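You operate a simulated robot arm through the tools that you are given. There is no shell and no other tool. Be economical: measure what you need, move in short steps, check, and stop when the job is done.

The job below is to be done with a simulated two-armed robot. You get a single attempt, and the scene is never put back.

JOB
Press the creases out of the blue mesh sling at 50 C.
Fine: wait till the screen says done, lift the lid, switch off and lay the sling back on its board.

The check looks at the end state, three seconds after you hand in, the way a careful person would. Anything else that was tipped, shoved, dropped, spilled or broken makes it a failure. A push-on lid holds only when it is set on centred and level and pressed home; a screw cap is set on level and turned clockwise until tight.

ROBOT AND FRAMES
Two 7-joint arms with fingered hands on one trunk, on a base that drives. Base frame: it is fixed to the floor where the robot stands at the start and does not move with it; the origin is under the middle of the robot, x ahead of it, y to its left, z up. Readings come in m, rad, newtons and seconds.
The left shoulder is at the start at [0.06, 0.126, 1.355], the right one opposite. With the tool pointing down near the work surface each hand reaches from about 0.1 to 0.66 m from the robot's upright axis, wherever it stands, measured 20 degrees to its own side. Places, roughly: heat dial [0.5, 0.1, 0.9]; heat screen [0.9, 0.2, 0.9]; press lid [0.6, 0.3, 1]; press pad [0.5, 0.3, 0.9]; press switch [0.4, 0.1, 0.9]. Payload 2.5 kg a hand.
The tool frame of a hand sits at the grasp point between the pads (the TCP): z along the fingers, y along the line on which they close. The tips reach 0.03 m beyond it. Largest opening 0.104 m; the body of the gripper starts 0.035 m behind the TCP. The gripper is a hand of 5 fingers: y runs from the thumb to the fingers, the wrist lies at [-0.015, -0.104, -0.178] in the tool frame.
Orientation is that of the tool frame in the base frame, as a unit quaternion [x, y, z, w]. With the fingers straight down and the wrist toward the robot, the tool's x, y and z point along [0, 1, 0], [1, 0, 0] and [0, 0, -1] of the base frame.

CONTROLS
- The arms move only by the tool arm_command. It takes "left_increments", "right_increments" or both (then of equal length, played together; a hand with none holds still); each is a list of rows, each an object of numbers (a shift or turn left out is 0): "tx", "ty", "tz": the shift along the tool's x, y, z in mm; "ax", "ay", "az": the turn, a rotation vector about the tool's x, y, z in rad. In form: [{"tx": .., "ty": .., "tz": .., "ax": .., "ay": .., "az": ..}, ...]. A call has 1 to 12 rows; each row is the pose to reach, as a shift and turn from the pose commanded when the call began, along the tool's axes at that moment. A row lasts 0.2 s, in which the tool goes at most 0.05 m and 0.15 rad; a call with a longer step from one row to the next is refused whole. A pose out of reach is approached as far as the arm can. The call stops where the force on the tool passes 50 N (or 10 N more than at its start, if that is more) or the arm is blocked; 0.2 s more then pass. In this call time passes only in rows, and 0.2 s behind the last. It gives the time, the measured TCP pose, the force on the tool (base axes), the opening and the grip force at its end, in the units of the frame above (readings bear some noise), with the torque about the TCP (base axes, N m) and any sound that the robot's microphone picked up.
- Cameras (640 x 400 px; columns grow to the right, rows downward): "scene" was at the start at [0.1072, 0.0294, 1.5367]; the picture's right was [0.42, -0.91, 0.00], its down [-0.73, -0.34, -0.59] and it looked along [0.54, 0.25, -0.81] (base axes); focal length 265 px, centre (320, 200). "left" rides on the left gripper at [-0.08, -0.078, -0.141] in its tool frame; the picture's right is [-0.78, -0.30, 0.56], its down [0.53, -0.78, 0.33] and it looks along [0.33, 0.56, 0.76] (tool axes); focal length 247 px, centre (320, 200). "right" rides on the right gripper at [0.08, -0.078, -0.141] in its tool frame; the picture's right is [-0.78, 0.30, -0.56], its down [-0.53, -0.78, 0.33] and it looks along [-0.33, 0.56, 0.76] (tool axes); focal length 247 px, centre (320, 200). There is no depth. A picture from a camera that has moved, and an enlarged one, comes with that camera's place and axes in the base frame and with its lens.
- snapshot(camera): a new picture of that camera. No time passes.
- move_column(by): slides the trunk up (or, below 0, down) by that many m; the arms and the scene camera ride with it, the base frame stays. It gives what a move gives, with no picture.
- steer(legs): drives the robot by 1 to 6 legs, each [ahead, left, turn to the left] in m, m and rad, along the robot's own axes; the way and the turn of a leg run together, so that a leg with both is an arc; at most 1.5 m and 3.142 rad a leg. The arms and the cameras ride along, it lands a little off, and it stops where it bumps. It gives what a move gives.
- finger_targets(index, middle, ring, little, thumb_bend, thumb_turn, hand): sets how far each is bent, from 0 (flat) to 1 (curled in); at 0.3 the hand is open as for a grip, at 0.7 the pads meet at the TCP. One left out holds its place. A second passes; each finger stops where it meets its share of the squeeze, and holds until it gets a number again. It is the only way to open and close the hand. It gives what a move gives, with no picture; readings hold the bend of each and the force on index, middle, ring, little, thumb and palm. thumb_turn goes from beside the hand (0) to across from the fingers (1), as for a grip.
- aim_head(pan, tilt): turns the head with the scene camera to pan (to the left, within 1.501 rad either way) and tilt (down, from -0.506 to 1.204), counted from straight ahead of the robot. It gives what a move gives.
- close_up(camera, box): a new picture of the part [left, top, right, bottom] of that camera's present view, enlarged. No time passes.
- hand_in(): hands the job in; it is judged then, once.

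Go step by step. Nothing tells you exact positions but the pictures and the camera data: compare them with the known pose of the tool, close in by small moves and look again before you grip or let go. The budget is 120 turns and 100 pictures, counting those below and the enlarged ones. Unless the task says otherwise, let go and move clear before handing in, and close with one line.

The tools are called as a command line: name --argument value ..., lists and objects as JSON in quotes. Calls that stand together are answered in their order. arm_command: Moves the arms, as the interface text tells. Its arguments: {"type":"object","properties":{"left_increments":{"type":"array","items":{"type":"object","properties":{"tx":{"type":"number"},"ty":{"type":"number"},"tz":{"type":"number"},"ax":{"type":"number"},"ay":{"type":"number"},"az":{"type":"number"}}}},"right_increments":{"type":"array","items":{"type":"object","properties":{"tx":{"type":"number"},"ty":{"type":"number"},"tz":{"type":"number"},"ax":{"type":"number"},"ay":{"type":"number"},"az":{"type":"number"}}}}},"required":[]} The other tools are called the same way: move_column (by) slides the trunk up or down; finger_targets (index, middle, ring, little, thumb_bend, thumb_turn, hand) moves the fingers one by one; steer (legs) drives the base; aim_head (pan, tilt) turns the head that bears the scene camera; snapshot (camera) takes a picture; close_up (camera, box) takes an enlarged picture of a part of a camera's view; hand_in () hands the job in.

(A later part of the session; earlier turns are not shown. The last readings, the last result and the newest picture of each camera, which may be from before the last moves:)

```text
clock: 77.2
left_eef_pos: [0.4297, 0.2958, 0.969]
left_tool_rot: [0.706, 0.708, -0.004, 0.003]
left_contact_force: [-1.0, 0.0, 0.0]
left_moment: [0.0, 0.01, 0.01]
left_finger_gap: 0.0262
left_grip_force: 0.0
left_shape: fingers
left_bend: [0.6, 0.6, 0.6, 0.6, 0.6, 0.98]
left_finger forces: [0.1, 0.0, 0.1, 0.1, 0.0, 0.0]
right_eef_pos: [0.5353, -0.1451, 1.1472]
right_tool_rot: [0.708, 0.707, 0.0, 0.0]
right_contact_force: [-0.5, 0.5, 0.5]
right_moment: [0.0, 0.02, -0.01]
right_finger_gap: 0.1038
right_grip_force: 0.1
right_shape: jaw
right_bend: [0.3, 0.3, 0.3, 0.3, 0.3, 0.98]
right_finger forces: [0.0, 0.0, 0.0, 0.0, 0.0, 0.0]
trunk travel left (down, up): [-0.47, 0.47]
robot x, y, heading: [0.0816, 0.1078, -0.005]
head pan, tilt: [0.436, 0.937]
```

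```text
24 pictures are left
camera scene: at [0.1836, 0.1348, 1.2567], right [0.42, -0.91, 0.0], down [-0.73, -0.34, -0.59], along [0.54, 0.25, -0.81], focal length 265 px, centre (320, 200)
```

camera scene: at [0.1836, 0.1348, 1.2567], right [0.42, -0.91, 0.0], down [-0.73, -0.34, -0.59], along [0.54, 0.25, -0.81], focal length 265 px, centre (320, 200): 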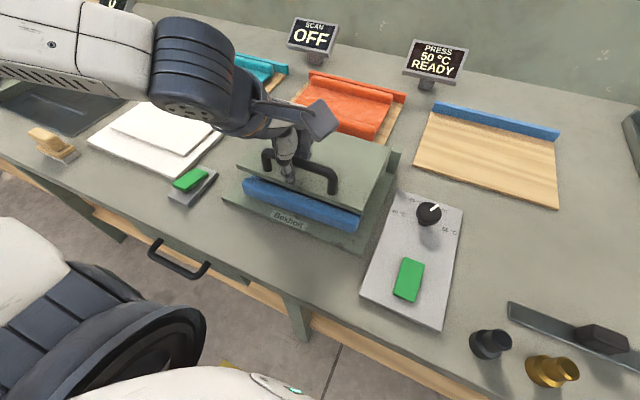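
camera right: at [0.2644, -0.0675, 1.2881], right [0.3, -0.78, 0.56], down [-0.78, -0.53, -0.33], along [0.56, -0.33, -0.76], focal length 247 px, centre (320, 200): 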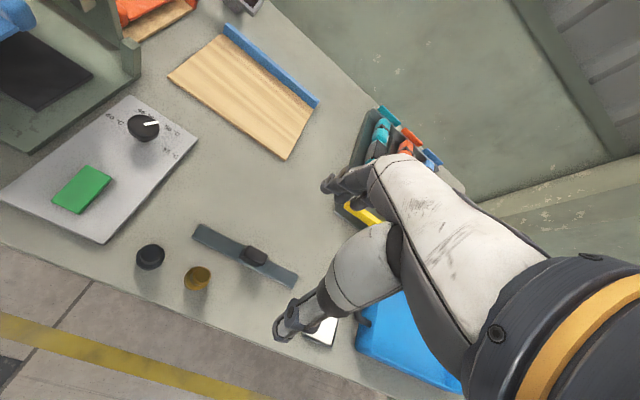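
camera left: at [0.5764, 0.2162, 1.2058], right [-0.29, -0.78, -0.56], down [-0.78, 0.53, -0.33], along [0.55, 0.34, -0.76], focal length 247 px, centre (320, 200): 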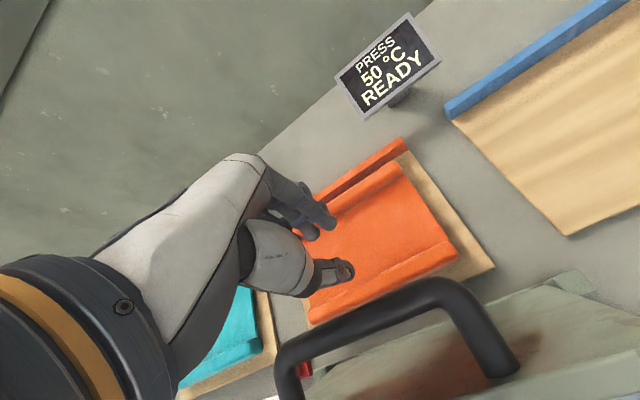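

The hand is now free of load, since the lid had pulled ahead of it. I continue down to press the lid itself.

arm_command --left_increments '[{"tz": 8}, {"tz": 15}, {"tz": 22}]'

close_up --camera "scene" --box '[210, 30, 490, 260]'

```text
clock: 78.0
left_eef_pos: [0.4347, 0.2987, 0.9497]
left_tool_rot: [0.707, 0.707, 0.001, 0.0]
left_contact_force: [0.2, 0.7, 1.6]
left_moment: [0.02, -0.03, 0.0]
left_finger_gap: 0.0266
left_grip_force: 0.9
left_shape: fingers
left_bend: [0.6, 0.6, 0.6, 0.6, 0.6, 0.98]
left_finger forces: [0.0, 1.7, 0.0, 0.0, 0.4, 0.1]
left hand out of reach, approached as far as the arm can: row 2, 3
right_eef_pos: [0.5336, -0.1463, 1.1476]
right_tool_rot: [0.708, 0.707, -0.001, 0.0]
right_contact_force: [-0.6, -0.2, 0.7]
right_moment: [0.02, 0.03, -0.02]
right_finger_gap: 0.1036
right_grip_force: 0.0
right_shape: jaw
right_bend: [0.3, 0.3, 0.3, 0.3, 0.3, 0.98]
right_finger forces: [0.0, 0.1, 0.0, 0.0, 0.1, 0.0]
trunk travel left (down, up): [-0.47, 0.47]
robot x, y, heading: [0.0782, 0.1091, -0.005]
head pan, tilt: [0.436, 0.937]
```

```text
1.74 times, centred on (350, 145) of scene
camera zoom: at [0.1834, 0.1347, 1.2568], right [0.42, -0.91, 0.0], down [-0.73, -0.34, -0.59], along [0.54, 0.25, -0.81], focal length 462 px, centre (268, 296)
```

zoom: 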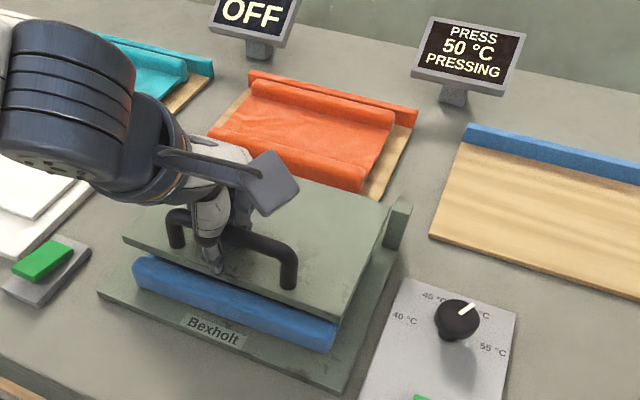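

The screen says PRESSING. I wait with the hand held still.

arm_command --left_increments '[{"tz": 0}, {"tz": 0}, {"tz": 0}, {"tz": 0}, {"tz": 0}, {"tz": 0}, {"tz": 0}, {"tz": 0}, {"tz": 0}, {"tz": 0}, {"tz": 0}, {"tz": 0}]'

arm_command --left_increments '[{"tz": 0}, {"tz": 0}, {"tz": 0}, {"tz": 0}, {"tz": 0}, {"tz": 0}, {"tz": 0}, {"tz": 0}, {"tz": 0}, {"tz": 0}, {"tz": 0}, {"tz": 0}]'

close_up --camera "scene" --box '[210, 30, 490, 260]'

```text
clock: 80.6
left_eef_pos: [0.435, 0.2995, 0.9494]
left_tool_rot: [0.706, 0.708, -0.001, -0.002]
left_contact_force: [0.6, -0.5, -0.4]
left_moment: [0.01, 0.0, 0.0]
left_finger_gap: 0.0263
left_grip_force: 0.1
left_shape: fingers
left_bend: [0.6, 0.6, 0.6, 0.6, 0.6, 0.98]
left_finger forces: [0.0, 0.0, 0.0, 0.0, 0.0, 0.1]
right_eef_pos: [0.5342, -0.1447, 1.1479]
right_tool_rot: [0.708, 0.706, -0.001, -0.001]
right_contact_force: [-0.6, 0.5, -0.5]
right_moment: [0.04, 0.0, 0.01]
right_finger_gap: 0.1039
right_grip_force: 0.0
right_shape: jaw
right_bend: [0.3, 0.3, 0.3, 0.3, 0.3, 0.98]
right_finger forces: [0.0, 0.0, 0.0, 0.0, 0.0, 0.0]
trunk travel left (down, up): [-0.47, 0.47]
robot x, y, heading: [0.0792, 0.1064, 0.002]
head pan, tilt: [0.436, 0.937]
```

```text
clock: 83.2
left_eef_pos: [0.4338, 0.2976, 0.9511]
left_tool_rot: [0.706, 0.708, 0.0, -0.001]
left_contact_force: [0.5, 0.1, -0.4]
left_moment: [-0.02, -0.01, -0.07]
left_finger_gap: 0.0264
left_grip_force: 0.1
left_shape: fingers
left_bend: [0.6, 0.6, 0.6, 0.6, 0.6, 0.98]
left_finger forces: [0.0, 0.0, 0.0, 0.1, 0.1, 0.0]
right_eef_pos: [0.5345, -0.1459, 1.1465]
right_tool_rot: [0.708, 0.707, 0.0, -0.001]
right_contact_force: [0.5, 0.2, -0.3]
right_moment: [0.0, -0.02, 0.02]
right_finger_gap: 0.1037
right_grip_force: 0.0
right_shape: jaw
right_bend: [0.3, 0.3, 0.3, 0.3, 0.3, 0.98]
right_finger forces: [0.0, 0.0, 0.1, 0.1, 0.0, 0.0]
trunk travel left (down, up): [-0.47, 0.47]
robot x, y, heading: [0.0784, 0.1087, -0.002]
head pan, tilt: [0.436, 0.937]
```

```text
1.74 times, centred on (350, 145) of scene
camera zoom: at [0.1836, 0.1348, 1.2567], right [0.42, -0.91, 0.0], down [-0.73, -0.34, -0.59], along [0.54, 0.25, -0.81], focal length 462 px, centre (268, 296)
```

zoom: 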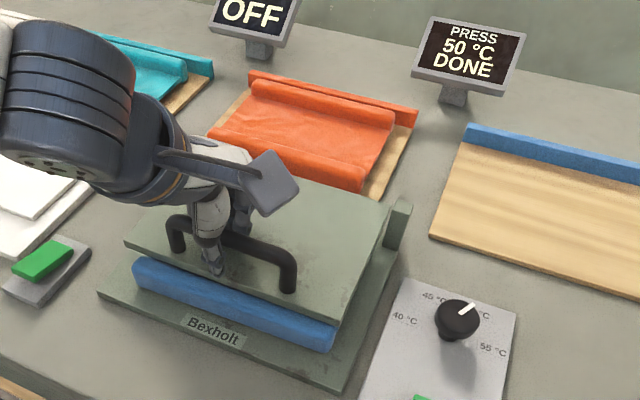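

DONE. I close the fingers around the bar to lift the lid.

finger_targets --hand "left" --index 0.72 --middle 0.72 --ring 0.72 --little 0.72 --thumb_bend 0.72

arm_command --left_increments '[{"tz": -12, "ty": 0}, {"tz": -27, "ty": 3}, {"tz": -42, "ty": 8}, {"tz": -57, "ty": 15}, {"tz": -72, "ty": 25}]'

snapshot --camera "scene"

```text
clock: 84.2
left_eef_pos: [0.4347, 0.2999, 0.9499]
left_tool_rot: [0.707, 0.708, -0.001, -0.003]
left_contact_force: [-5.0, 0.6, -3.3]
left_moment: [-0.05, 0.01, -0.08]
left_finger_gap: 0.0002
left_grip_force: 3.7
left_shape: fingers
left_bend: [0.72, 0.72, 0.72, 0.72, 0.69, 0.97]
left_finger forces: [0.1, 0.1, 0.0, 1.3, 6.0, 0.0]
right_eef_pos: [0.5342, -0.1462, 1.148]
right_tool_rot: [0.708, 0.706, -0.001, 0.0]
right_contact_force: [0.8, 0.4, 0.2]
right_moment: [0.02, 0.02, 0.01]
right_finger_gap: 0.1039
right_grip_force: 0.1
right_shape: jaw
right_bend: [0.3, 0.3, 0.3, 0.3, 0.3, 0.98]
right_finger forces: [0.1, 0.0, 0.0, 0.0, 0.0, 0.0]
trunk travel left (down, up): [-0.47, 0.47]
robot x, y, heading: [0.0758, 0.1046, -0.002]
head pan, tilt: [0.436, 0.937]
```

```text
clock: 85.4
left_eef_pos: [0.454, 0.2972, 0.9959]
left_tool_rot: [0.703, 0.709, -0.047, -0.006]
left_contact_force: [-5.9, 2.1, -7.4]
left_moment: [-0.06, 0.04, -0.13]
left_finger_gap: 0.0025
left_grip_force: 5.5
left_shape: fingers
left_bend: [0.72, 0.72, 0.72, 0.71, 0.67, 0.98]
left_finger forces: [0.4, 0.1, 0.9, 1.9, 8.1, 0.0]
right_eef_pos: [0.5342, -0.1448, 1.1478]
right_tool_rot: [0.708, 0.706, 0.001, 0.0]
right_contact_force: [0.3, -0.7, 0.0]
right_moment: [-0.04, -0.02, -0.03]
right_finger_gap: 0.1037
right_grip_force: 0.0
right_shape: jaw
right_bend: [0.3, 0.3, 0.3, 0.3, 0.3, 0.98]
right_finger forces: [0.1, 0.0, 0.0, 0.0, 0.0, 0.1]
trunk travel left (down, up): [-0.47, 0.47]
robot x, y, heading: [0.0772, 0.1082, -0.004]
head pan, tilt: [0.436, 0.937]
```

```text
21 pictures are left
camera scene: at [0.1833, 0.1352, 1.2567], right [0.42, -0.91, 0.0], down [-0.73, -0.34, -0.59], along [0.54, 0.25, -0.81], focal length 265 px, centre (320, 200)
```

scene: 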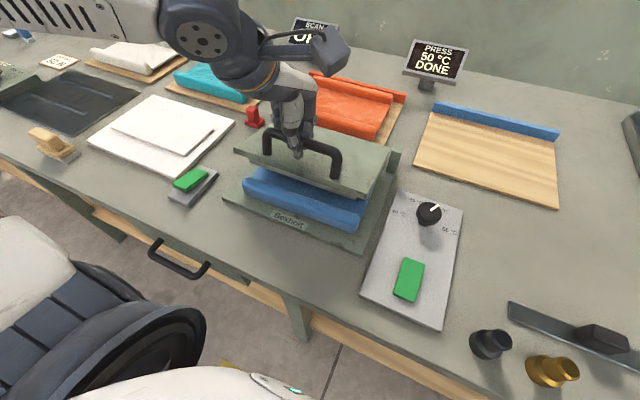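

The lid is coming up. I carry it on around the arc to fully open.

arm_command --left_increments '[{"ty": 12, "tz": -18}, {"ty": 28, "tz": -36}, {"ty": 46, "tz": -50}, {"ty": 66, "tz": -58}, {"ty": 86, "tz": -62}, {"ty": 106, "tz": -62}, {"ty": 126, "tz": -58}, {"ty": 142, "tz": -50}]'

snapshot --camera "scene"

```text
clock: 87.2
left_eef_pos: [0.5994, 0.2975, 1.0702]
left_tool_rot: [0.706, 0.708, 0.001, -0.001]
left_contact_force: [-0.1, -0.9, -0.5]
left_moment: [0.01, -0.02, 0.03]
left_finger_gap: 0.0
left_grip_force: 0.0
left_shape: fingers
left_bend: [0.72, 0.72, 0.72, 0.72, 0.71, 0.97]
left_finger forces: [0.0, 0.1, 0.0, 0.0, 0.1, 0.0]
right_eef_pos: [0.5352, -0.1468, 1.1469]
right_tool_rot: [0.708, 0.706, 0.0, 0.0]
right_contact_force: [0.6, -0.3, -0.5]
right_moment: [-0.03, -0.04, -0.02]
right_finger_gap: 0.1038
right_grip_force: 0.1
right_shape: jaw
right_bend: [0.3, 0.3, 0.3, 0.3, 0.3, 0.98]
right_finger forces: [0.0, 0.1, 0.0, 0.0, 0.0, 0.0]
trunk travel left (down, up): [-0.47, 0.47]
robot x, y, heading: [0.0756, 0.105, -0.002]
head pan, tilt: [0.436, 0.937]
```

```text
20 pictures are left
camera scene: at [0.1837, 0.1348, 1.2567], right [0.42, -0.91, 0.0], down [-0.73, -0.34, -0.59], along [0.54, 0.25, -0.81], focal length 265 px, centre (320, 200)
```

scene: 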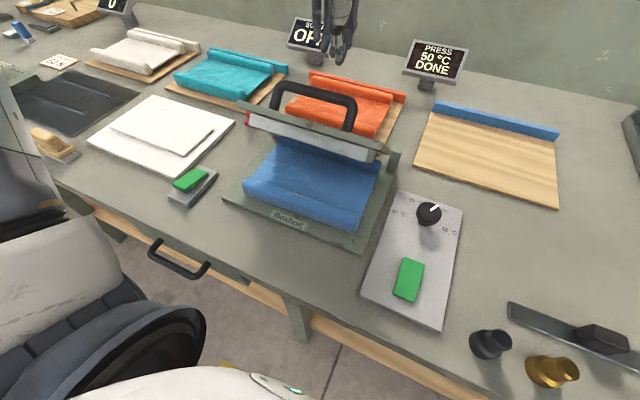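

The bar slipped out near the top and the lid is holding at about 45°, with the sling visibly smooth beneath. I go over to the front side of the bar and push it back.

arm_command --left_increments '[{"tz": -40}, {"tz": -75}, {"tz": -75, "ty": -45}, {"tz": -75, "ty": -90}, {"tz": -75, "ty": -135}, {"tz": -75, "ty": -165}, {"tz": -45, "ty": -165}, {"tz": -8, "ty": -165}]'

snapshot --camera "scene"

```text
clock: 88.5
left_eef_pos: [0.4605, 0.2988, 1.0811]
left_tool_rot: [0.702, 0.704, -0.066, -0.084]
left_contact_force: [0.3, 0.6, 0.8]
left_moment: [0.01, 0.0, 0.04]
left_finger_gap: 0.0001
left_grip_force: 0.1
left_shape: fingers
left_bend: [0.72, 0.72, 0.72, 0.72, 0.71, 0.97]
left_finger forces: [0.0, 0.1, 0.0, 0.0, 0.0, 0.0]
right_eef_pos: [0.5341, -0.1463, 1.1471]
right_tool_rot: [0.707, 0.707, 0.0, 0.0]
right_contact_force: [-0.3, 1.1, 0.2]
right_moment: [0.02, 0.0, 0.0]
right_finger_gap: 0.1039
right_grip_force: 0.0
right_shape: jaw
right_bend: [0.3, 0.3, 0.3, 0.3, 0.3, 0.98]
right_finger forces: [0.1, 0.0, 0.1, 0.0, 0.0, 0.0]
trunk travel left (down, up): [-0.47, 0.47]
robot x, y, heading: [0.0793, 0.1041, -0.003]
head pan, tilt: [0.436, 0.937]
stopped in row 6 (left hand): the arm was blocked; the commanded pose is now the measured one
```

```text
19 pictures are left
camera scene: at [0.1835, 0.1347, 1.2567], right [0.42, -0.91, 0.0], down [-0.73, -0.34, -0.59], along [0.54, 0.25, -0.81], focal length 265 px, centre (320, 200)
```

scene: 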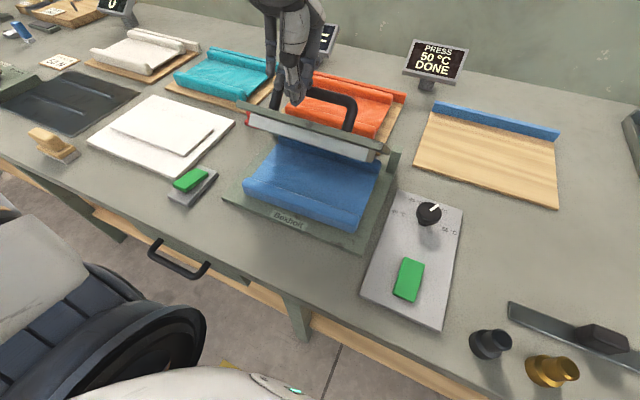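

The hand is in front of the bar, slightly pitched. I push backward while levelling it.

arm_command --left_increments '[{"ty": 21.6, "tz": 5.6}, {"ty": 42, "tz": 5.2, "ax": -0.05}, {"ty": 66.5, "tz": 0, "ax": -0.1}, {"ty": 90.9, "tz": -5.3, "ax": -0.15}, {"ty": 115.3, "tz": -10.6, "ax": -0.2, "ay": -0.02}, {"ty": 135.3, "tz": -12.9, "ax": -0.212, "ay": -0.025}]'

snapshot --camera "scene"

```text
clock: 90.0
left_eef_pos: [0.5867, 0.2944, 1.0828]
left_tool_rot: [0.706, 0.708, 0.009, 0.013]
left_contact_force: [-18.0, 0.2, 43.3]
left_moment: [-0.08, 3.21, -0.03]
left_finger_gap: 0.0511
left_grip_force: 22.6
left_shape: fingers
left_bend: [0.72, 0.72, 0.72, 0.72, 0.38, 0.96]
left_finger forces: [0.0, 0.0, 0.0, 0.1, 45.9, 0.0]
right_eef_pos: [0.5289, -0.1475, 1.1496]
right_tool_rot: [0.707, 0.707, 0.003, 0.001]
right_contact_force: [-0.8, -0.1, -1.1]
right_moment: [0.02, 0.0, 0.01]
right_finger_gap: 0.1037
right_grip_force: 0.1
right_shape: jaw
right_bend: [0.3, 0.3, 0.3, 0.3, 0.3, 0.98]
right_finger forces: [0.0, 0.1, 0.1, 0.0, 0.0, 0.1]
trunk travel left (down, up): [-0.47, 0.47]
robot x, y, heading: [0.0764, 0.1028, 0.002]
head pan, tilt: [0.436, 0.937]
stopped in row 6 (left hand): the force on the tool passed its limit (the readings are from after the stop); the commanded pose is now the measured one
```

```text
18 pictures are left
camera scene: at [0.178, 0.1336, 1.2576], right [0.42, -0.91, 0.0], down [-0.73, -0.34, -0.6], along [0.54, 0.25, -0.8], focal length 265 px, centre (320, 200)
```

scene: 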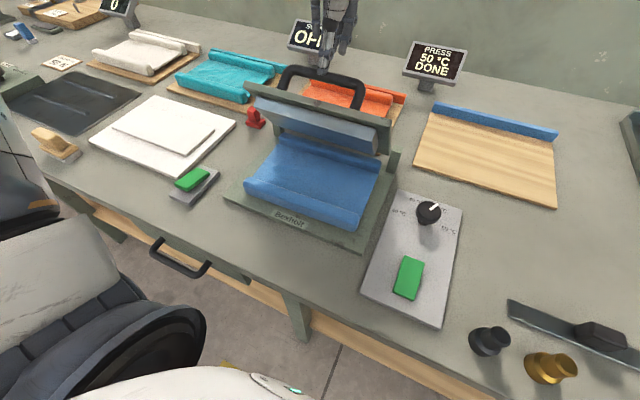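

The lid opened further but the thumb rode up on the bar. I lift off, come back in front of it lower, and push again.

arm_command --left_increments '[{"tz": -30}, {"tz": -45, "ty": -20}, {"tz": -45, "ty": -55}, {"tz": -45, "ty": -90}, {"tz": -10, "ty": -92}, {"tz": 16, "ty": -92}, {"tz": 16, "ty": -65}, {"tz": 16, "ty": -40}, {"tz": 16, "ty": -15}, {"tz": 18, "ty": 8}, {"tz": 20, "ty": 22}]'

snapshot --camera "scene"

```text
clock: 91.7
left_eef_pos: [0.5225, 0.295, 1.0626]
left_tool_rot: [0.707, 0.708, 0.006, 0.007]
left_contact_force: [-44.5, 2.4, 28.1]
left_moment: [0.38, -0.33, 0.55]
left_finger_gap: 0.0001
left_grip_force: 28.4
left_shape: fingers
left_bend: [0.73, 0.73, 0.73, 0.72, 0.67, 0.97]
left_finger forces: [22.2, 16.6, 18.8, 0.0, 0.0, 0.0]
right_eef_pos: [0.5266, -0.1449, 1.1489]
right_tool_rot: [0.706, 0.708, 0.003, 0.001]
right_contact_force: [0.0, 0.1, -0.2]
right_moment: [0.01, 0.04, 0.02]
right_finger_gap: 0.1039
right_grip_force: 0.1
right_shape: jaw
right_bend: [0.3, 0.3, 0.3, 0.3, 0.3, 0.98]
right_finger forces: [0.0, 0.1, 0.0, 0.1, 0.0, 0.0]
trunk travel left (down, up): [-0.47, 0.47]
robot x, y, heading: [0.0741, 0.1032, -0.002]
head pan, tilt: [0.436, 0.937]
stopped in row 8 (left hand): the force on the tool passed its limit (the readings are from after the stop); the commanded pose is now the measured one
```

```text
17 pictures are left
camera scene: at [0.1748, 0.1349, 1.2577], right [0.42, -0.91, 0.0], down [-0.72, -0.34, -0.6], along [0.54, 0.25, -0.8], focal length 265 px, centre (320, 200)
```

scene: 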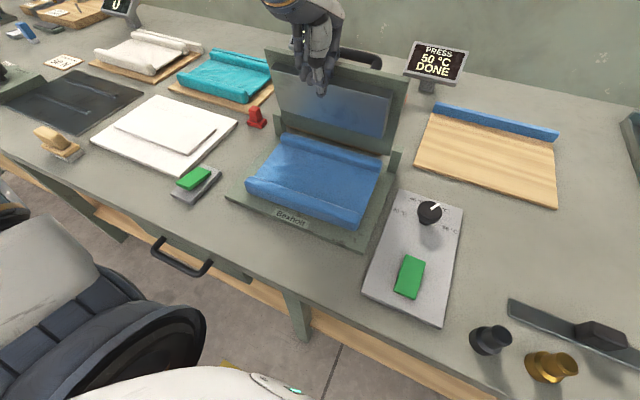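

The lid is fully open against its stop and the sling is smooth. I back the hand away, then drive to put the switch within the left hand's reach.

arm_command --left_increments '[{"ty": -10}, {"ty": -28, "tz": -10}, {"ty": -28, "tz": -40}]'

steer --legs '[[-0.15, 0, 0], [0, -0.19, 0]]'

snapshot --camera "left"

```text
clock: 92.5
left_eef_pos: [0.5023, 0.2979, 1.0803]
left_tool_rot: [0.705, 0.709, -0.011, -0.01]
left_contact_force: [0.5, 0.0, 0.2]
left_moment: [-0.01, -0.05, -0.03]
left_finger_gap: 0.0001
left_grip_force: 0.0
left_shape: fingers
left_bend: [0.72, 0.72, 0.72, 0.72, 0.7, 0.97]
left_finger forces: [0.1, 0.0, 0.1, 0.0, 0.0, 0.0]
right_eef_pos: [0.5339, -0.1459, 1.1471]
right_tool_rot: [0.707, 0.707, 0.0, 0.0]
right_contact_force: [-0.3, 0.4, 0.2]
right_moment: [0.0, 0.01, 0.0]
right_finger_gap: 0.1037
right_grip_force: 0.1
right_shape: jaw
right_bend: [0.3, 0.3, 0.3, 0.3, 0.3, 0.98]
right_finger forces: [0.2, 0.1, 0.1, 0.1, 0.0, 0.0]
trunk travel left (down, up): [-0.47, 0.47]
robot x, y, heading: [0.0794, 0.107, -0.001]
head pan, tilt: [0.436, 0.937]
```

```text
clock: 95.0
left_eef_pos: [0.3558, 0.1056, 1.082]
left_tool_rot: [0.707, 0.707, -0.011, -0.01]
left_contact_force: [0.3, 0.3, -0.7]
left_moment: [0.05, 0.01, 0.0]
left_finger_gap: 0.0
left_grip_force: 0.1
left_shape: fingers
left_bend: [0.72, 0.72, 0.72, 0.72, 0.7, 0.97]
left_finger forces: [0.1, 0.1, 0.1, 0.1, 0.1, 0.0]
right_eef_pos: [0.3843, -0.3397, 1.1477]
right_tool_rot: [0.708, 0.707, 0.0, 0.001]
right_contact_force: [0.3, 0.2, 0.5]
right_moment: [0.01, -0.01, -0.01]
right_finger_gap: 0.1036
right_grip_force: 0.1
right_shape: jaw
right_bend: [0.3, 0.3, 0.3, 0.3, 0.3, 0.98]
right_finger forces: [0.0, 0.1, 0.0, 0.0, 0.0, 0.0]
trunk travel left (down, up): [-0.47, 0.47]
robot x, y, heading: [-0.0741, -0.0848, -0.004]
head pan, tilt: [0.436, 0.937]
```

```text
16 pictures are left
camera left: at [0.2809, 0.0251, 1.2259], right [-0.31, -0.78, -0.55], down [-0.79, 0.53, -0.31], along [0.53, 0.33, -0.78], focal length 247 px, centre (320, 200)
```

left: 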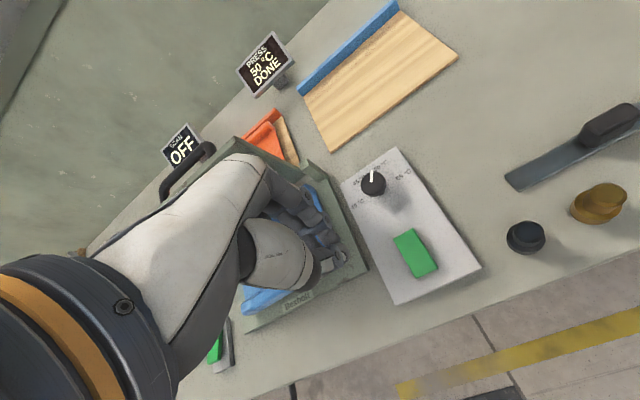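

The switch is at about [0.358, 0.071]. I move above it with closed fingers and descend.

arm_command --left_increments '[{"tx": -18, "ty": 2, "tz": 30}, {"tx": -35, "ty": 2, "tz": 70}, {"tx": -35, "ty": 2, "tz": 110}, {"tx": -35, "ty": 2, "tz": 142}]'

snapshot --camera "left"

```text
clock: 96.0
left_eef_pos: [0.3537, 0.0704, 0.9406]
left_tool_rot: [0.707, 0.707, -0.012, -0.009]
left_contact_force: [-0.2, -0.3, 0.4]
left_moment: [0.0, -0.03, 0.0]
left_finger_gap: 0.0
left_grip_force: 0.1
left_shape: fingers
left_bend: [0.72, 0.72, 0.72, 0.72, 0.7, 0.97]
left_finger forces: [0.0, 0.1, 0.1, 0.0, 0.1, 0.0]
right_eef_pos: [0.3859, -0.3395, 1.1463]
right_tool_rot: [0.708, 0.706, 0.0, 0.001]
right_contact_force: [-0.1, 0.1, -0.7]
right_moment: [0.01, 0.0, -0.05]
right_finger_gap: 0.1037
right_grip_force: 0.0
right_shape: jaw
right_bend: [0.3, 0.3, 0.3, 0.3, 0.3, 0.98]
right_finger forces: [0.0, 0.0, 0.0, 0.0, 0.0, 0.1]
trunk travel left (down, up): [-0.47, 0.47]
robot x, y, heading: [-0.0739, -0.0874, -0.001]
head pan, tilt: [0.436, 0.937]
```

```text
15 pictures are left
camera left: at [0.2785, -0.0091, 1.0832], right [-0.31, -0.78, -0.55], down [-0.79, 0.53, -0.31], along [0.53, 0.33, -0.78], focal length 247 px, centre (320, 200)
```

left: 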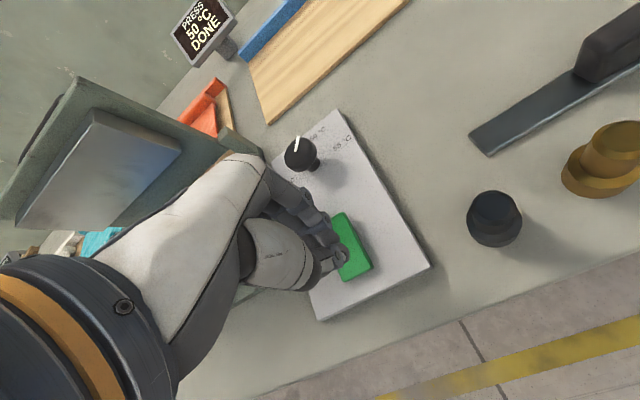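

It's aligned over the switch. I press down in small steps, watching the force.

arm_command --left_increments '[{"tz": 6}, {"tz": 12}, {"tz": 18}]'

arm_command --left_increments '[{"tz": 4}, {"tz": 8}]'

```text
clock: 96.8
left_eef_pos: [0.3516, 0.0692, 0.922]
left_tool_rot: [0.707, 0.707, -0.012, -0.009]
left_contact_force: [0.0, -1.1, -1.0]
left_moment: [-0.02, 0.0, -0.03]
left_finger_gap: 0.0
left_grip_force: 0.1
left_shape: fingers
left_bend: [0.72, 0.72, 0.72, 0.72, 0.7, 0.97]
left_finger forces: [0.0, 0.0, 0.0, 0.0, 0.1, 0.1]
right_eef_pos: [0.3842, -0.3379, 1.1481]
right_tool_rot: [0.708, 0.706, 0.0, 0.0]
right_contact_force: [1.0, 0.1, -1.3]
right_moment: [-0.02, -0.02, 0.02]
right_finger_gap: 0.1037
right_grip_force: 0.1
right_shape: jaw
right_bend: [0.3, 0.3, 0.3, 0.3, 0.3, 0.98]
right_finger forces: [0.0, 0.0, 0.1, 0.0, 0.1, 0.1]
trunk travel left (down, up): [-0.47, 0.47]
robot x, y, heading: [-0.0754, -0.0876, -0.002]
head pan, tilt: [0.436, 0.937]
```

```text
clock: 97.4
left_eef_pos: [0.3519, 0.0693, 0.9144]
left_tool_rot: [0.707, 0.707, -0.011, -0.01]
left_contact_force: [0.0, -0.1, 0.9]
left_moment: [0.01, -0.04, -0.01]
left_finger_gap: 0.0002
left_grip_force: 0.0
left_shape: fingers
left_bend: [0.72, 0.72, 0.72, 0.72, 0.7, 0.97]
left_finger forces: [0.0, 0.1, 0.1, 0.0, 0.1, 0.0]
right_eef_pos: [0.3851, -0.3392, 1.1479]
right_tool_rot: [0.708, 0.706, 0.001, 0.001]
right_contact_force: [-0.1, -0.2, -0.6]
right_moment: [0.0, 0.0, -0.03]
right_finger_gap: 0.104
right_grip_force: 0.0
right_shape: jaw
right_bend: [0.3, 0.3, 0.3, 0.3, 0.3, 0.98]
right_finger forces: [0.1, 0.1, 0.0, 0.1, 0.0, 0.0]
trunk travel left (down, up): [-0.47, 0.47]
robot x, y, heading: [-0.0742, -0.0884, -0.002]
head pan, tilt: [0.436, 0.937]
```

arm_command --left_increments '[{"tz": 4}, {"tz": 8}]'

close_up --camera "left" --box '[150, 0, 450, 320]'

```text
clock: 98.0
left_eef_pos: [0.352, 0.0694, 0.9075]
left_tool_rot: [0.707, 0.707, -0.011, -0.011]
left_contact_force: [-0.2, -1.0, 0.5]
left_moment: [-0.02, -0.02, 0.01]
left_finger_gap: 0.0
left_grip_force: 0.0
left_shape: fingers
left_bend: [0.72, 0.72, 0.72, 0.72, 0.7, 0.97]
left_finger forces: [0.1, 0.0, 0.0, 0.0, 0.0, 0.0]
right_eef_pos: [0.3865, -0.3382, 1.1464]
right_tool_rot: [0.707, 0.707, 0.0, 0.001]
right_contact_force: [-0.5, 0.3, 0.3]
right_moment: [0.02, 0.05, -0.03]
right_finger_gap: 0.1036
right_grip_force: 0.1
right_shape: jaw
right_bend: [0.3, 0.3, 0.3, 0.3, 0.3, 0.98]
right_finger forces: [0.0, 0.0, 0.0, 0.1, 0.0, 0.0]
trunk travel left (down, up): [-0.47, 0.47]
robot x, y, heading: [-0.0732, -0.0869, 0.0]
head pan, tilt: [0.436, 0.937]
```

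```text
1.25 times, centred on (300, 160) of left
camera zoom: at [0.2775, -0.0094, 1.0508], right [-0.31, -0.78, -0.55], down [-0.79, 0.53, -0.31], along [0.53, 0.33, -0.78], focal length 309 px, centre (345, 250)
```

zoom: 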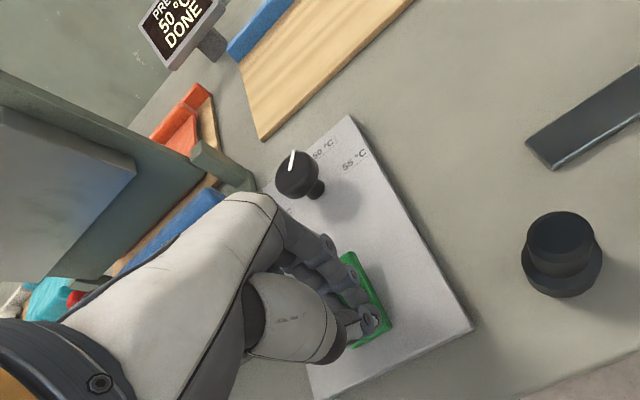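

The fingertips are just above the button, so I continue down a few mm.

arm_command --left_increments '[{"tz": 3}, {"tz": 6}]'

arm_command --left_increments '[{"tz": 3}, {"tz": 6}]'

snapshot --camera "left"

```text
clock: 98.6
left_eef_pos: [0.3514, 0.0699, 0.9003]
left_tool_rot: [0.707, 0.708, -0.01, -0.008]
left_contact_force: [-0.7, -0.3, 4.7]
left_moment: [0.0, 0.01, -0.04]
left_finger_gap: 0.0
left_grip_force: 0.1
left_shape: fingers
left_bend: [0.72, 0.72, 0.72, 0.72, 0.7, 0.97]
left_finger forces: [0.0, 0.0, 0.0, 0.0, 0.1, 0.0]
right_eef_pos: [0.3845, -0.3391, 1.1473]
right_tool_rot: [0.708, 0.707, 0.0, 0.001]
right_contact_force: [0.0, -0.4, -0.1]
right_moment: [-0.02, 0.01, -0.02]
right_finger_gap: 0.1037
right_grip_force: 0.1
right_shape: jaw
right_bend: [0.3, 0.3, 0.3, 0.3, 0.3, 0.98]
right_finger forces: [0.0, 0.0, 0.0, 0.0, 0.1, 0.0]
trunk travel left (down, up): [-0.47, 0.47]
robot x, y, heading: [-0.0745, -0.0894, -0.001]
head pan, tilt: [0.436, 0.937]
```

```text
clock: 99.2
left_eef_pos: [0.3522, 0.0692, 0.9012]
left_tool_rot: [0.708, 0.707, -0.006, -0.004]
left_contact_force: [-4.8, 2.1, 41.8]
left_moment: [-0.16, 0.58, -0.01]
left_finger_gap: 0.0
left_grip_force: 24.3
left_shape: fingers
left_bend: [0.72, 0.72, 0.72, 0.72, 0.71, 0.97]
left_finger forces: [11.2, 0.0, 0.1, 0.1, 37.5, 0.1]
right_eef_pos: [0.3823, -0.341, 1.1485]
right_tool_rot: [0.708, 0.707, 0.002, 0.0]
right_contact_force: [1.1, -0.6, 0.2]
right_moment: [-0.01, -0.01, 0.0]
right_finger_gap: 0.1037
right_grip_force: 0.0
right_shape: jaw
right_bend: [0.3, 0.3, 0.3, 0.3, 0.3, 0.98]
right_finger forces: [0.0, 0.1, 0.0, 0.0, 0.1, 0.0]
trunk travel left (down, up): [-0.47, 0.47]
robot x, y, heading: [-0.0744, -0.0899, -0.002]
head pan, tilt: [0.436, 0.937]
```

```text
13 pictures are left
camera left: at [0.2755, -0.0101, 1.0441], right [-0.3, -0.78, -0.55], down [-0.78, 0.53, -0.32], along [0.54, 0.33, -0.77], focal length 247 px, centre (320, 200)
```

left: 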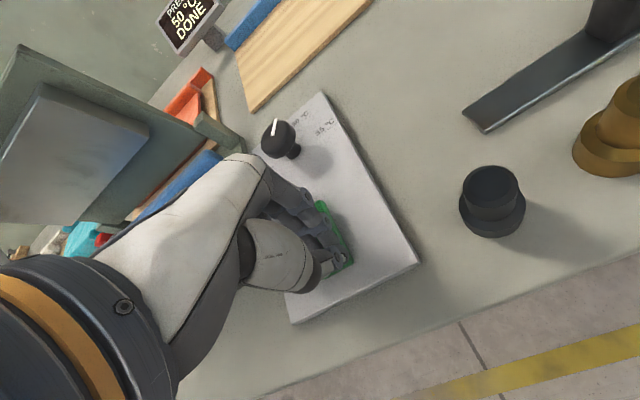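

It's pressed with 42 N. I release, raise the hand and check the screen.

arm_command --left_increments '[{"tz": -20}, {"tz": -55}, {"tz": -90}]'

snapshot --camera "left"

```text
clock: 100.0
left_eef_pos: [0.3538, 0.0676, 0.9842]
left_tool_rot: [0.707, 0.707, -0.012, -0.011]
left_contact_force: [-0.5, 0.2, 0.4]
left_moment: [-0.03, -0.01, -0.01]
left_finger_gap: 0.0002
left_grip_force: 0.0
left_shape: fingers
left_bend: [0.72, 0.72, 0.72, 0.72, 0.71, 0.97]
left_finger forces: [0.0, 0.0, 0.0, 0.0, 0.1, 0.0]
right_eef_pos: [0.3851, -0.3392, 1.1476]
right_tool_rot: [0.708, 0.706, 0.0, 0.0]
right_contact_force: [-0.1, 0.2, 0.2]
right_moment: [0.01, -0.01, 0.01]
right_finger_gap: 0.1038
right_grip_force: 0.1
right_shape: jaw
right_bend: [0.3, 0.3, 0.3, 0.3, 0.3, 0.98]
right_finger forces: [0.0, 0.0, 0.0, 0.1, 0.0, 0.0]
trunk travel left (down, up): [-0.47, 0.47]
robot x, y, heading: [-0.0711, -0.0844, -0.004]
head pan, tilt: [0.436, 0.937]
```

```text
12 pictures are left
camera left: at [0.2792, -0.0125, 1.1282], right [-0.31, -0.78, -0.55], down [-0.79, 0.53, -0.31], along [0.53, 0.33, -0.78], focal length 247 px, centre (320, 200)
```

left: 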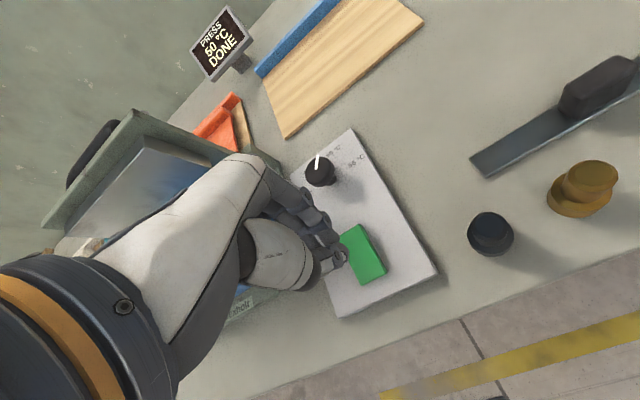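

It still says DONE, so it must be a rocker. I look at it closely to see which end is raised.

close_up --camera "left" --box '[325, 205, 405, 305]'

```text
4.00 times, centred on (365, 255) of left
camera zoom: at [0.2792, -0.0125, 1.1282], right [-0.31, -0.78, -0.55], down [-0.79, 0.53, -0.31], along [0.53, 0.33, -0.78], focal length 988 px, centre (140, -20)
```

zoom: 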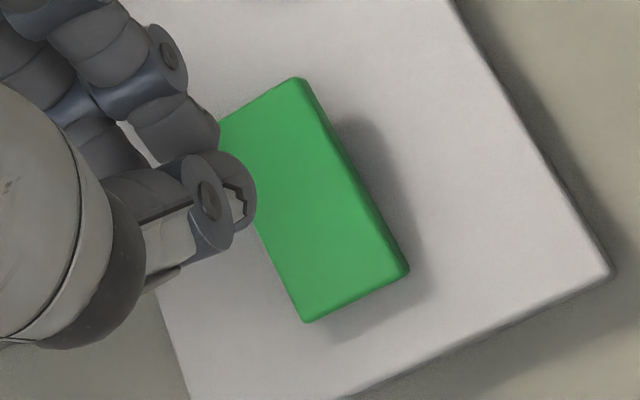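

My press landed slightly on the near half without effect, so I'll press the far end, at x about 0.38.

arm_command --left_increments '[{"ty": 29, "tz": 35}, {"ty": 29, "tz": 68}, {"ty": 29, "tz": 74}, {"ty": 29, "tz": 79}, {"ty": 29, "tz": 84}, {"ty": 29, "tz": 88}, {"ty": 29, "tz": 92}]'

arm_command --left_increments '[{"tz": -20}, {"tz": -55}]'

snapshot --camera "left"

```text
clock: 101.6
left_eef_pos: [0.3832, 0.0677, 0.9009]
left_tool_rot: [0.707, 0.707, -0.005, -0.001]
left_contact_force: [2.3, 1.9, 45.7]
left_moment: [-0.28, -0.1, 0.04]
left_finger_gap: 0.0
left_grip_force: 31.6
left_shape: fingers
left_bend: [0.72, 0.72, 0.72, 0.72, 0.75, 0.97]
left_finger forces: [22.2, 0.0, 0.1, 0.0, 40.7, 0.0]
right_eef_pos: [0.3808, -0.3392, 1.1487]
right_tool_rot: [0.708, 0.706, 0.001, 0.001]
right_contact_force: [0.7, 0.0, -1.2]
right_moment: [0.03, -0.02, 0.02]
right_finger_gap: 0.1037
right_grip_force: 0.0
right_shape: jaw
right_bend: [0.3, 0.3, 0.3, 0.3, 0.3, 0.98]
right_finger forces: [0.0, 0.0, 0.1, 0.0, 0.0, 0.1]
trunk travel left (down, up): [-0.47, 0.47]
robot x, y, heading: [-0.0726, -0.0868, -0.001]
head pan, tilt: [0.436, 0.937]
```

```text
clock: 102.2
left_eef_pos: [0.3802, 0.0713, 0.9451]
left_tool_rot: [0.707, 0.707, -0.012, -0.012]
left_contact_force: [-0.8, 0.4, -0.8]
left_moment: [-0.02, -0.01, -0.02]
left_finger_gap: 0.0
left_grip_force: 0.0
left_shape: fingers
left_bend: [0.71, 0.72, 0.72, 0.72, 0.72, 0.97]
left_finger forces: [0.0, 0.0, 0.0, 0.1, 0.0, 0.0]
right_eef_pos: [0.3847, -0.3399, 1.1466]
right_tool_rot: [0.707, 0.707, 0.0, 0.0]
right_contact_force: [0.6, -0.3, 0.7]
right_moment: [0.01, -0.04, -0.03]
right_finger_gap: 0.1038
right_grip_force: 0.1
right_shape: jaw
right_bend: [0.3, 0.3, 0.3, 0.3, 0.3, 0.98]
right_finger forces: [0.1, 0.0, 0.0, 0.0, 0.0, 0.0]
trunk travel left (down, up): [-0.47, 0.47]
robot x, y, heading: [-0.072, -0.0863, -0.003]
head pan, tilt: [0.436, 0.937]
```

```text
10 pictures are left
camera left: at [0.3071, -0.0081, 1.0897], right [-0.32, -0.78, -0.55], down [-0.79, 0.53, -0.3], along [0.53, 0.34, -0.78], focal length 247 px, centre (320, 200)
```

left: 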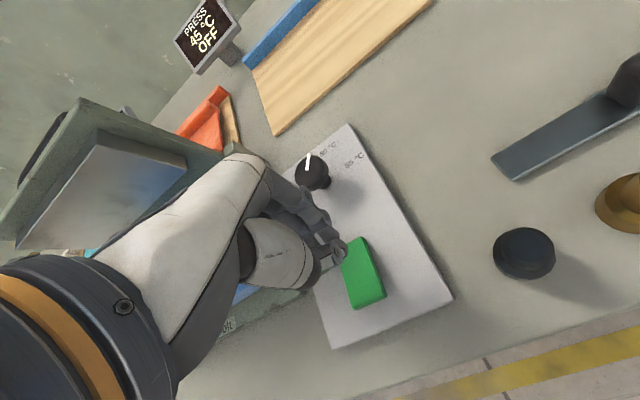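

The press is OFF and cooling. Now for the sling: I raise the hand, drive left to the press, open the hand and hover over the near roll.

arm_command --left_increments '[{"tz": -40}, {"tz": -80}, {"tz": -100, "ax": -0.03}]'

steer --legs '[[0, 0.19, 0]]'

finger_targets --hand "left" --index 0.3 --middle 0.3 --ring 0.3 --little 0.3 --thumb_bend 0.3

```text
clock: 103.0
left_eef_pos: [0.3867, 0.0686, 1.0467]
left_tool_rot: [0.708, 0.707, 0.0, 0.001]
left_contact_force: [-0.9, -0.2, 0.2]
left_moment: [0.0, -0.01, 0.01]
left_finger_gap: 0.0
left_grip_force: 0.1
left_shape: fingers
left_bend: [0.71, 0.72, 0.72, 0.72, 0.72, 0.97]
left_finger forces: [0.0, 0.0, 0.0, 0.0, 0.0, 0.0]
right_eef_pos: [0.3849, -0.3389, 1.1479]
right_tool_rot: [0.708, 0.706, 0.0, 0.0]
right_contact_force: [0.6, 0.9, -0.1]
right_moment: [0.0, -0.03, 0.0]
right_finger_gap: 0.1035
right_grip_force: 0.1
right_shape: jaw
right_bend: [0.3, 0.3, 0.3, 0.3, 0.3, 0.98]
right_finger forces: [0.2, 0.0, 0.0, 0.0, 0.0, 0.0]
trunk travel left (down, up): [-0.47, 0.47]
robot x, y, heading: [-0.0696, -0.087, -0.003]
head pan, tilt: [0.436, 0.937]
```

```text
clock: 104.5
left_eef_pos: [0.3881, 0.2546, 1.046]
left_tool_rot: [0.708, 0.706, 0.0, 0.0]
left_contact_force: [0.4, -0.4, 0.2]
left_moment: [-0.01, 0.03, 0.01]
left_finger_gap: 0.0002
left_grip_force: 0.1
left_shape: fingers
left_bend: [0.71, 0.72, 0.72, 0.72, 0.72, 0.97]
left_finger forces: [0.0, 0.0, 0.0, 0.0, 0.0, 0.1]
right_eef_pos: [0.3856, -0.1533, 1.1468]
right_tool_rot: [0.71, 0.705, 0.0, 0.0]
right_contact_force: [0.2, 0.7, -0.3]
right_moment: [0.0, 0.01, 0.02]
right_finger_gap: 0.1041
right_grip_force: 0.0
right_shape: jaw
right_bend: [0.3, 0.3, 0.3, 0.3, 0.3, 0.98]
right_finger forces: [0.1, 0.1, 0.0, 0.0, 0.0, 0.0]
trunk travel left (down, up): [-0.47, 0.47]
robot x, y, heading: [-0.0728, 0.1023, -0.006]
head pan, tilt: [0.436, 0.937]
```

```text
clock: 105.5
left_eef_pos: [0.3875, 0.2539, 1.0474]
left_tool_rot: [0.708, 0.706, 0.0, 0.0]
left_contact_force: [-0.4, 0.0, -0.2]
left_moment: [-0.01, -0.02, -0.02]
left_finger_gap: 0.1025
left_grip_force: 0.0
left_shape: fingers
left_bend: [0.3, 0.3, 0.3, 0.3, 0.3, 0.97]
left_finger forces: [0.0, 0.0, 0.0, 0.0, 0.1, 0.0]
right_eef_pos: [0.3847, -0.1531, 1.1473]
right_tool_rot: [0.71, 0.704, 0.0, -0.001]
right_contact_force: [-0.6, 0.2, 0.0]
right_moment: [0.01, 0.0, -0.01]
right_finger_gap: 0.1039
right_grip_force: 0.1
right_shape: jaw
right_bend: [0.3, 0.3, 0.3, 0.3, 0.3, 0.98]
right_finger forces: [0.1, 0.0, 0.1, 0.1, 0.0, 0.0]
trunk travel left (down, up): [-0.47, 0.47]
robot x, y, heading: [-0.0731, 0.104, -0.01]
head pan, tilt: [0.436, 0.937]
```

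I move above the near roll and check with one picture.

arm_command --left_increments '[{"tx": 10, "ty": 8, "tz": 30, "az": -0.03}, {"tx": 19, "ty": 15.5, "tz": 60, "az": -0.06}, {"tx": 19, "ty": 15.5, "tz": 82, "az": -0.06}]'

snapshot --camera "left"

```text
clock: 106.3
left_eef_pos: [0.4041, 0.2745, 0.9636]
left_tool_rot: [0.688, 0.726, -0.001, 0.001]
left_contact_force: [1.0, 0.2, -0.5]
left_moment: [-0.02, 0.02, -0.02]
left_finger_gap: 0.1027
left_grip_force: 0.1
left_shape: fingers
left_bend: [0.3, 0.3, 0.3, 0.3, 0.3, 0.97]
left_finger forces: [0.0, 0.1, 0.1, 0.1, 0.1, 0.0]
right_eef_pos: [0.3839, -0.1539, 1.1476]
right_tool_rot: [0.709, 0.705, 0.0, 0.0]
right_contact_force: [-0.2, -0.4, 1.0]
right_moment: [-0.01, -0.02, 0.02]
right_finger_gap: 0.1037
right_grip_force: 0.0
right_shape: jaw
right_bend: [0.3, 0.3, 0.3, 0.3, 0.3, 0.98]
right_finger forces: [0.0, 0.0, 0.0, 0.0, 0.0, 0.0]
trunk travel left (down, up): [-0.47, 0.47]
robot x, y, heading: [-0.0727, 0.1006, -0.011]
head pan, tilt: [0.436, 0.937]
```

```text
9 pictures are left
camera left: at [0.3301, 0.1908, 1.1054], right [-0.25, -0.79, -0.56], down [-0.81, 0.49, -0.33], along [0.54, 0.36, -0.76], focal length 247 px, centre (320, 200)
```

left: 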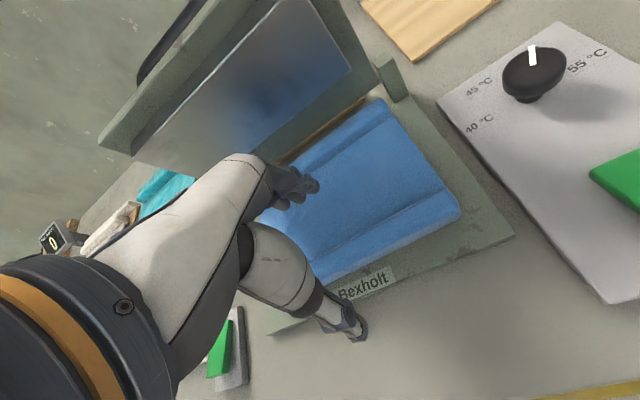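

The alignment is good. I descend to the roll in steps.

arm_command --left_increments '[{"tz": 16, "ty": -2, "tx": 3, "az": 0.03}, {"tz": 32, "ty": -2, "tx": 3, "az": 0.03}, {"tz": 40, "ty": -2, "tx": 3, "az": 0.03}]'

arm_command --left_increments '[{"tz": 4}]'

```text
clock: 107.2
left_eef_pos: [0.4029, 0.2745, 0.9235]
left_tool_rot: [0.697, 0.717, -0.001, 0.0]
left_contact_force: [0.3, 0.2, -0.1]
left_moment: [0.01, -0.02, -0.02]
left_finger_gap: 0.1031
left_grip_force: 0.2
left_shape: fingers
left_bend: [0.3, 0.3, 0.3, 0.3, 0.3, 0.97]
left_finger forces: [0.0, 0.1, 0.0, 0.1, 0.0, 0.0]
right_eef_pos: [0.3856, -0.1548, 1.1468]
right_tool_rot: [0.71, 0.705, -0.001, -0.001]
right_contact_force: [0.0, -0.2, 0.8]
right_moment: [0.02, -0.02, 0.02]
right_finger_gap: 0.1038
right_grip_force: 0.0
right_shape: jaw
right_bend: [0.3, 0.3, 0.3, 0.3, 0.3, 0.98]
right_finger forces: [0.0, 0.0, 0.1, 0.0, 0.1, 0.0]
trunk travel left (down, up): [-0.47, 0.47]
robot x, y, heading: [-0.0696, 0.1009, -0.005]
head pan, tilt: [0.436, 0.937]
```

```text
clock: 107.5
left_eef_pos: [0.4032, 0.2746, 0.9202]
left_tool_rot: [0.697, 0.717, 0.0, 0.001]
left_contact_force: [0.0, 0.8, -0.6]
left_moment: [0.0, 0.02, 0.01]
left_finger_gap: 0.1028
left_grip_force: 0.1
left_shape: fingers
left_bend: [0.3, 0.3, 0.3, 0.3, 0.3, 0.97]
left_finger forces: [0.1, 0.0, 0.1, 0.0, 0.0, 0.0]
right_eef_pos: [0.3851, -0.1541, 1.1464]
right_tool_rot: [0.71, 0.704, 0.0, 0.0]
right_contact_force: [0.9, -0.5, 0.3]
right_moment: [-0.01, -0.02, 0.01]
right_finger_gap: 0.1037
right_grip_force: 0.1
right_shape: jaw
right_bend: [0.3, 0.3, 0.3, 0.3, 0.3, 0.98]
right_finger forces: [0.1, 0.0, 0.0, 0.0, 0.1, 0.1]
trunk travel left (down, up): [-0.47, 0.47]
robot x, y, heading: [-0.0757, 0.1029, -0.007]
head pan, tilt: [0.436, 0.937]
```

arm_command --left_increments '[{"tz": 4}]'

arm_command --left_increments '[{"tz": 4}]'

```text
clock: 108.0
left_eef_pos: [0.4029, 0.2746, 0.9169]
left_tool_rot: [0.698, 0.716, -0.001, 0.001]
left_contact_force: [0.0, -0.3, -0.2]
left_moment: [0.01, -0.01, -0.01]
left_finger_gap: 0.1028
left_grip_force: 0.0
left_shape: fingers
left_bend: [0.3, 0.3, 0.3, 0.3, 0.3, 0.97]
left_finger forces: [0.0, 0.0, 0.0, 0.0, 0.0, 0.0]
right_eef_pos: [0.3844, -0.1547, 1.1476]
right_tool_rot: [0.71, 0.705, 0.0, 0.0]
right_contact_force: [1.1, -0.5, 0.3]
right_moment: [-0.02, 0.03, -0.01]
right_finger_gap: 0.1036
right_grip_force: 0.0
right_shape: jaw
right_bend: [0.3, 0.3, 0.3, 0.3, 0.3, 0.98]
right_finger forces: [0.0, 0.0, 0.0, 0.0, 0.0, 0.1]
trunk travel left (down, up): [-0.47, 0.47]
robot x, y, heading: [-0.069, 0.1019, -0.008]
head pan, tilt: [0.436, 0.937]
```

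```text
clock: 108.3
left_eef_pos: [0.4011, 0.2749, 0.9129]
left_tool_rot: [0.697, 0.717, -0.001, 0.001]
left_contact_force: [0.0, -0.2, 0.2]
left_moment: [0.0, -0.01, -0.01]
left_finger_gap: 0.1025
left_grip_force: 0.0
left_shape: fingers
left_bend: [0.3, 0.3, 0.3, 0.3, 0.3, 0.97]
left_finger forces: [0.0, 0.0, 0.0, 0.1, 0.1, 0.1]
right_eef_pos: [0.3849, -0.1547, 1.1466]
right_tool_rot: [0.709, 0.705, 0.001, 0.0]
right_contact_force: [0.1, -0.1, -0.5]
right_moment: [0.02, 0.0, 0.0]
right_finger_gap: 0.1038
right_grip_force: 0.0
right_shape: jaw
right_bend: [0.3, 0.3, 0.3, 0.3, 0.3, 0.98]
right_finger forces: [0.1, 0.1, 0.1, 0.0, 0.1, 0.0]
trunk travel left (down, up): [-0.47, 0.47]
robot x, y, heading: [-0.0706, 0.1006, -0.007]
head pan, tilt: [0.436, 0.937]
```

No contact yet. I go down a little more, then close firmly.

arm_command --left_increments '[{"tz": 4}]'

finger_targets --hand "left" --index 0.75 --middle 0.75 --ring 0.75 --little 0.75 --thumb_bend 0.75

arm_command --left_increments '[{"tz": -5}, {"tz": -12, "ty": -4}, {"tz": -18, "ty": -15}, {"tz": -22, "ty": -30}]'

snapshot --camera "scene"

```text
clock: 108.8
left_eef_pos: [0.4018, 0.2743, 0.9085]
left_tool_rot: [0.697, 0.717, 0.0, 0.001]
left_contact_force: [-0.7, 0.5, 2.4]
left_moment: [-0.01, -0.16, 0.02]
left_finger_gap: 0.1029
left_grip_force: 1.0
left_shape: fingers
left_bend: [0.3, 0.3, 0.3, 0.3, 0.3, 0.97]
left_finger forces: [0.0, 2.1, 0.1, 0.1, 0.0, 0.0]
right_eef_pos: [0.3847, -0.1551, 1.147]
right_tool_rot: [0.709, 0.705, 0.0, 0.001]
right_contact_force: [-0.3, 0.0, 0.8]
right_moment: [-0.01, -0.04, -0.01]
right_finger_gap: 0.1036
right_grip_force: 0.1
right_shape: jaw
right_bend: [0.3, 0.3, 0.3, 0.3, 0.3, 0.98]
right_finger forces: [0.1, 0.0, 0.0, 0.0, 0.1, 0.0]
trunk travel left (down, up): [-0.47, 0.47]
robot x, y, heading: [-0.0742, 0.1008, -0.007]
head pan, tilt: [0.436, 0.937]
```

```text
clock: 109.8
left_eef_pos: [0.4028, 0.2751, 0.9082]
left_tool_rot: [0.697, 0.717, 0.001, 0.001]
left_contact_force: [16.4, 0.9, 5.9]
left_moment: [-0.14, -0.08, -0.43]
left_finger_gap: 0.0183
left_grip_force: 26.3
left_shape: fingers
left_bend: [0.73, 0.64, 0.71, 0.75, 0.63, 0.97]
left_finger forces: [14.1, 10.3, 10.8, 0.1, 15.9, 0.1]
right_eef_pos: [0.3856, -0.1544, 1.1467]
right_tool_rot: [0.709, 0.705, -0.001, -0.001]
right_contact_force: [-0.5, 0.4, 0.1]
right_moment: [0.0, -0.03, 0.0]
right_finger_gap: 0.1037
right_grip_force: 0.0
right_shape: jaw
right_bend: [0.3, 0.3, 0.3, 0.3, 0.3, 0.98]
right_finger forces: [0.1, 0.0, 0.0, 0.1, 0.0, 0.0]
trunk travel left (down, up): [-0.47, 0.47]
robot x, y, heading: [-0.0692, 0.1033, -0.005]
head pan, tilt: [0.436, 0.937]
```

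```text
clock: 110.6
left_eef_pos: [0.3956, 0.2774, 0.9308]
left_tool_rot: [0.699, 0.715, 0.008, 0.008]
left_contact_force: [34.8, -2.1, -12.6]
left_moment: [-0.27, -0.55, -0.7]
left_finger_gap: 0.0189
left_grip_force: 26.3
left_shape: fingers
left_bend: [0.71, 0.57, 0.56, 0.75, 0.69, 0.97]
left_finger forces: [10.8, 15.9, 17.1, 0.0, 8.6, 0.0]
right_eef_pos: [0.3888, -0.1559, 1.1449]
right_tool_rot: [0.711, 0.704, -0.001, -0.001]
right_contact_force: [0.0, 0.5, 0.3]
right_moment: [-0.01, -0.05, 0.0]
right_finger_gap: 0.1037
right_grip_force: 0.0
right_shape: jaw
right_bend: [0.3, 0.3, 0.3, 0.3, 0.3, 0.98]
right_finger forces: [0.0, 0.1, 0.0, 0.1, 0.1, 0.0]
trunk travel left (down, up): [-0.47, 0.47]
robot x, y, heading: [-0.0703, 0.1015, -0.012]
head pan, tilt: [0.436, 0.937]
stopped in row 4 (left hand): the force on the tool passed its limit (the readings are from after the stop); the commanded pose is now the measured one
```

```text
8 pictures are left
camera scene: at [0.0408, 0.1285, 1.2562], right [0.41, -0.91, 0.0], down [-0.74, -0.33, -0.59], along [0.54, 0.25, -0.81], focal length 265 px, centre (320, 200)
```

scene: 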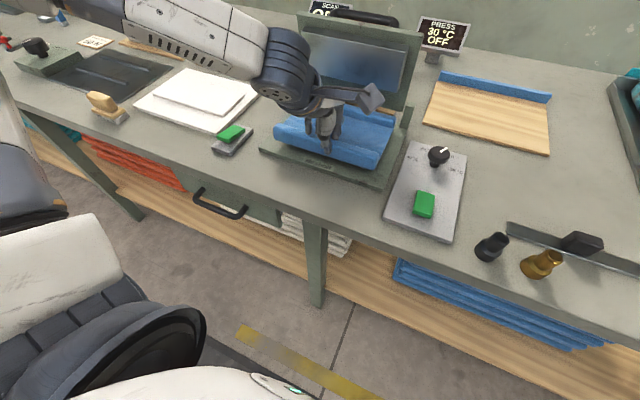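

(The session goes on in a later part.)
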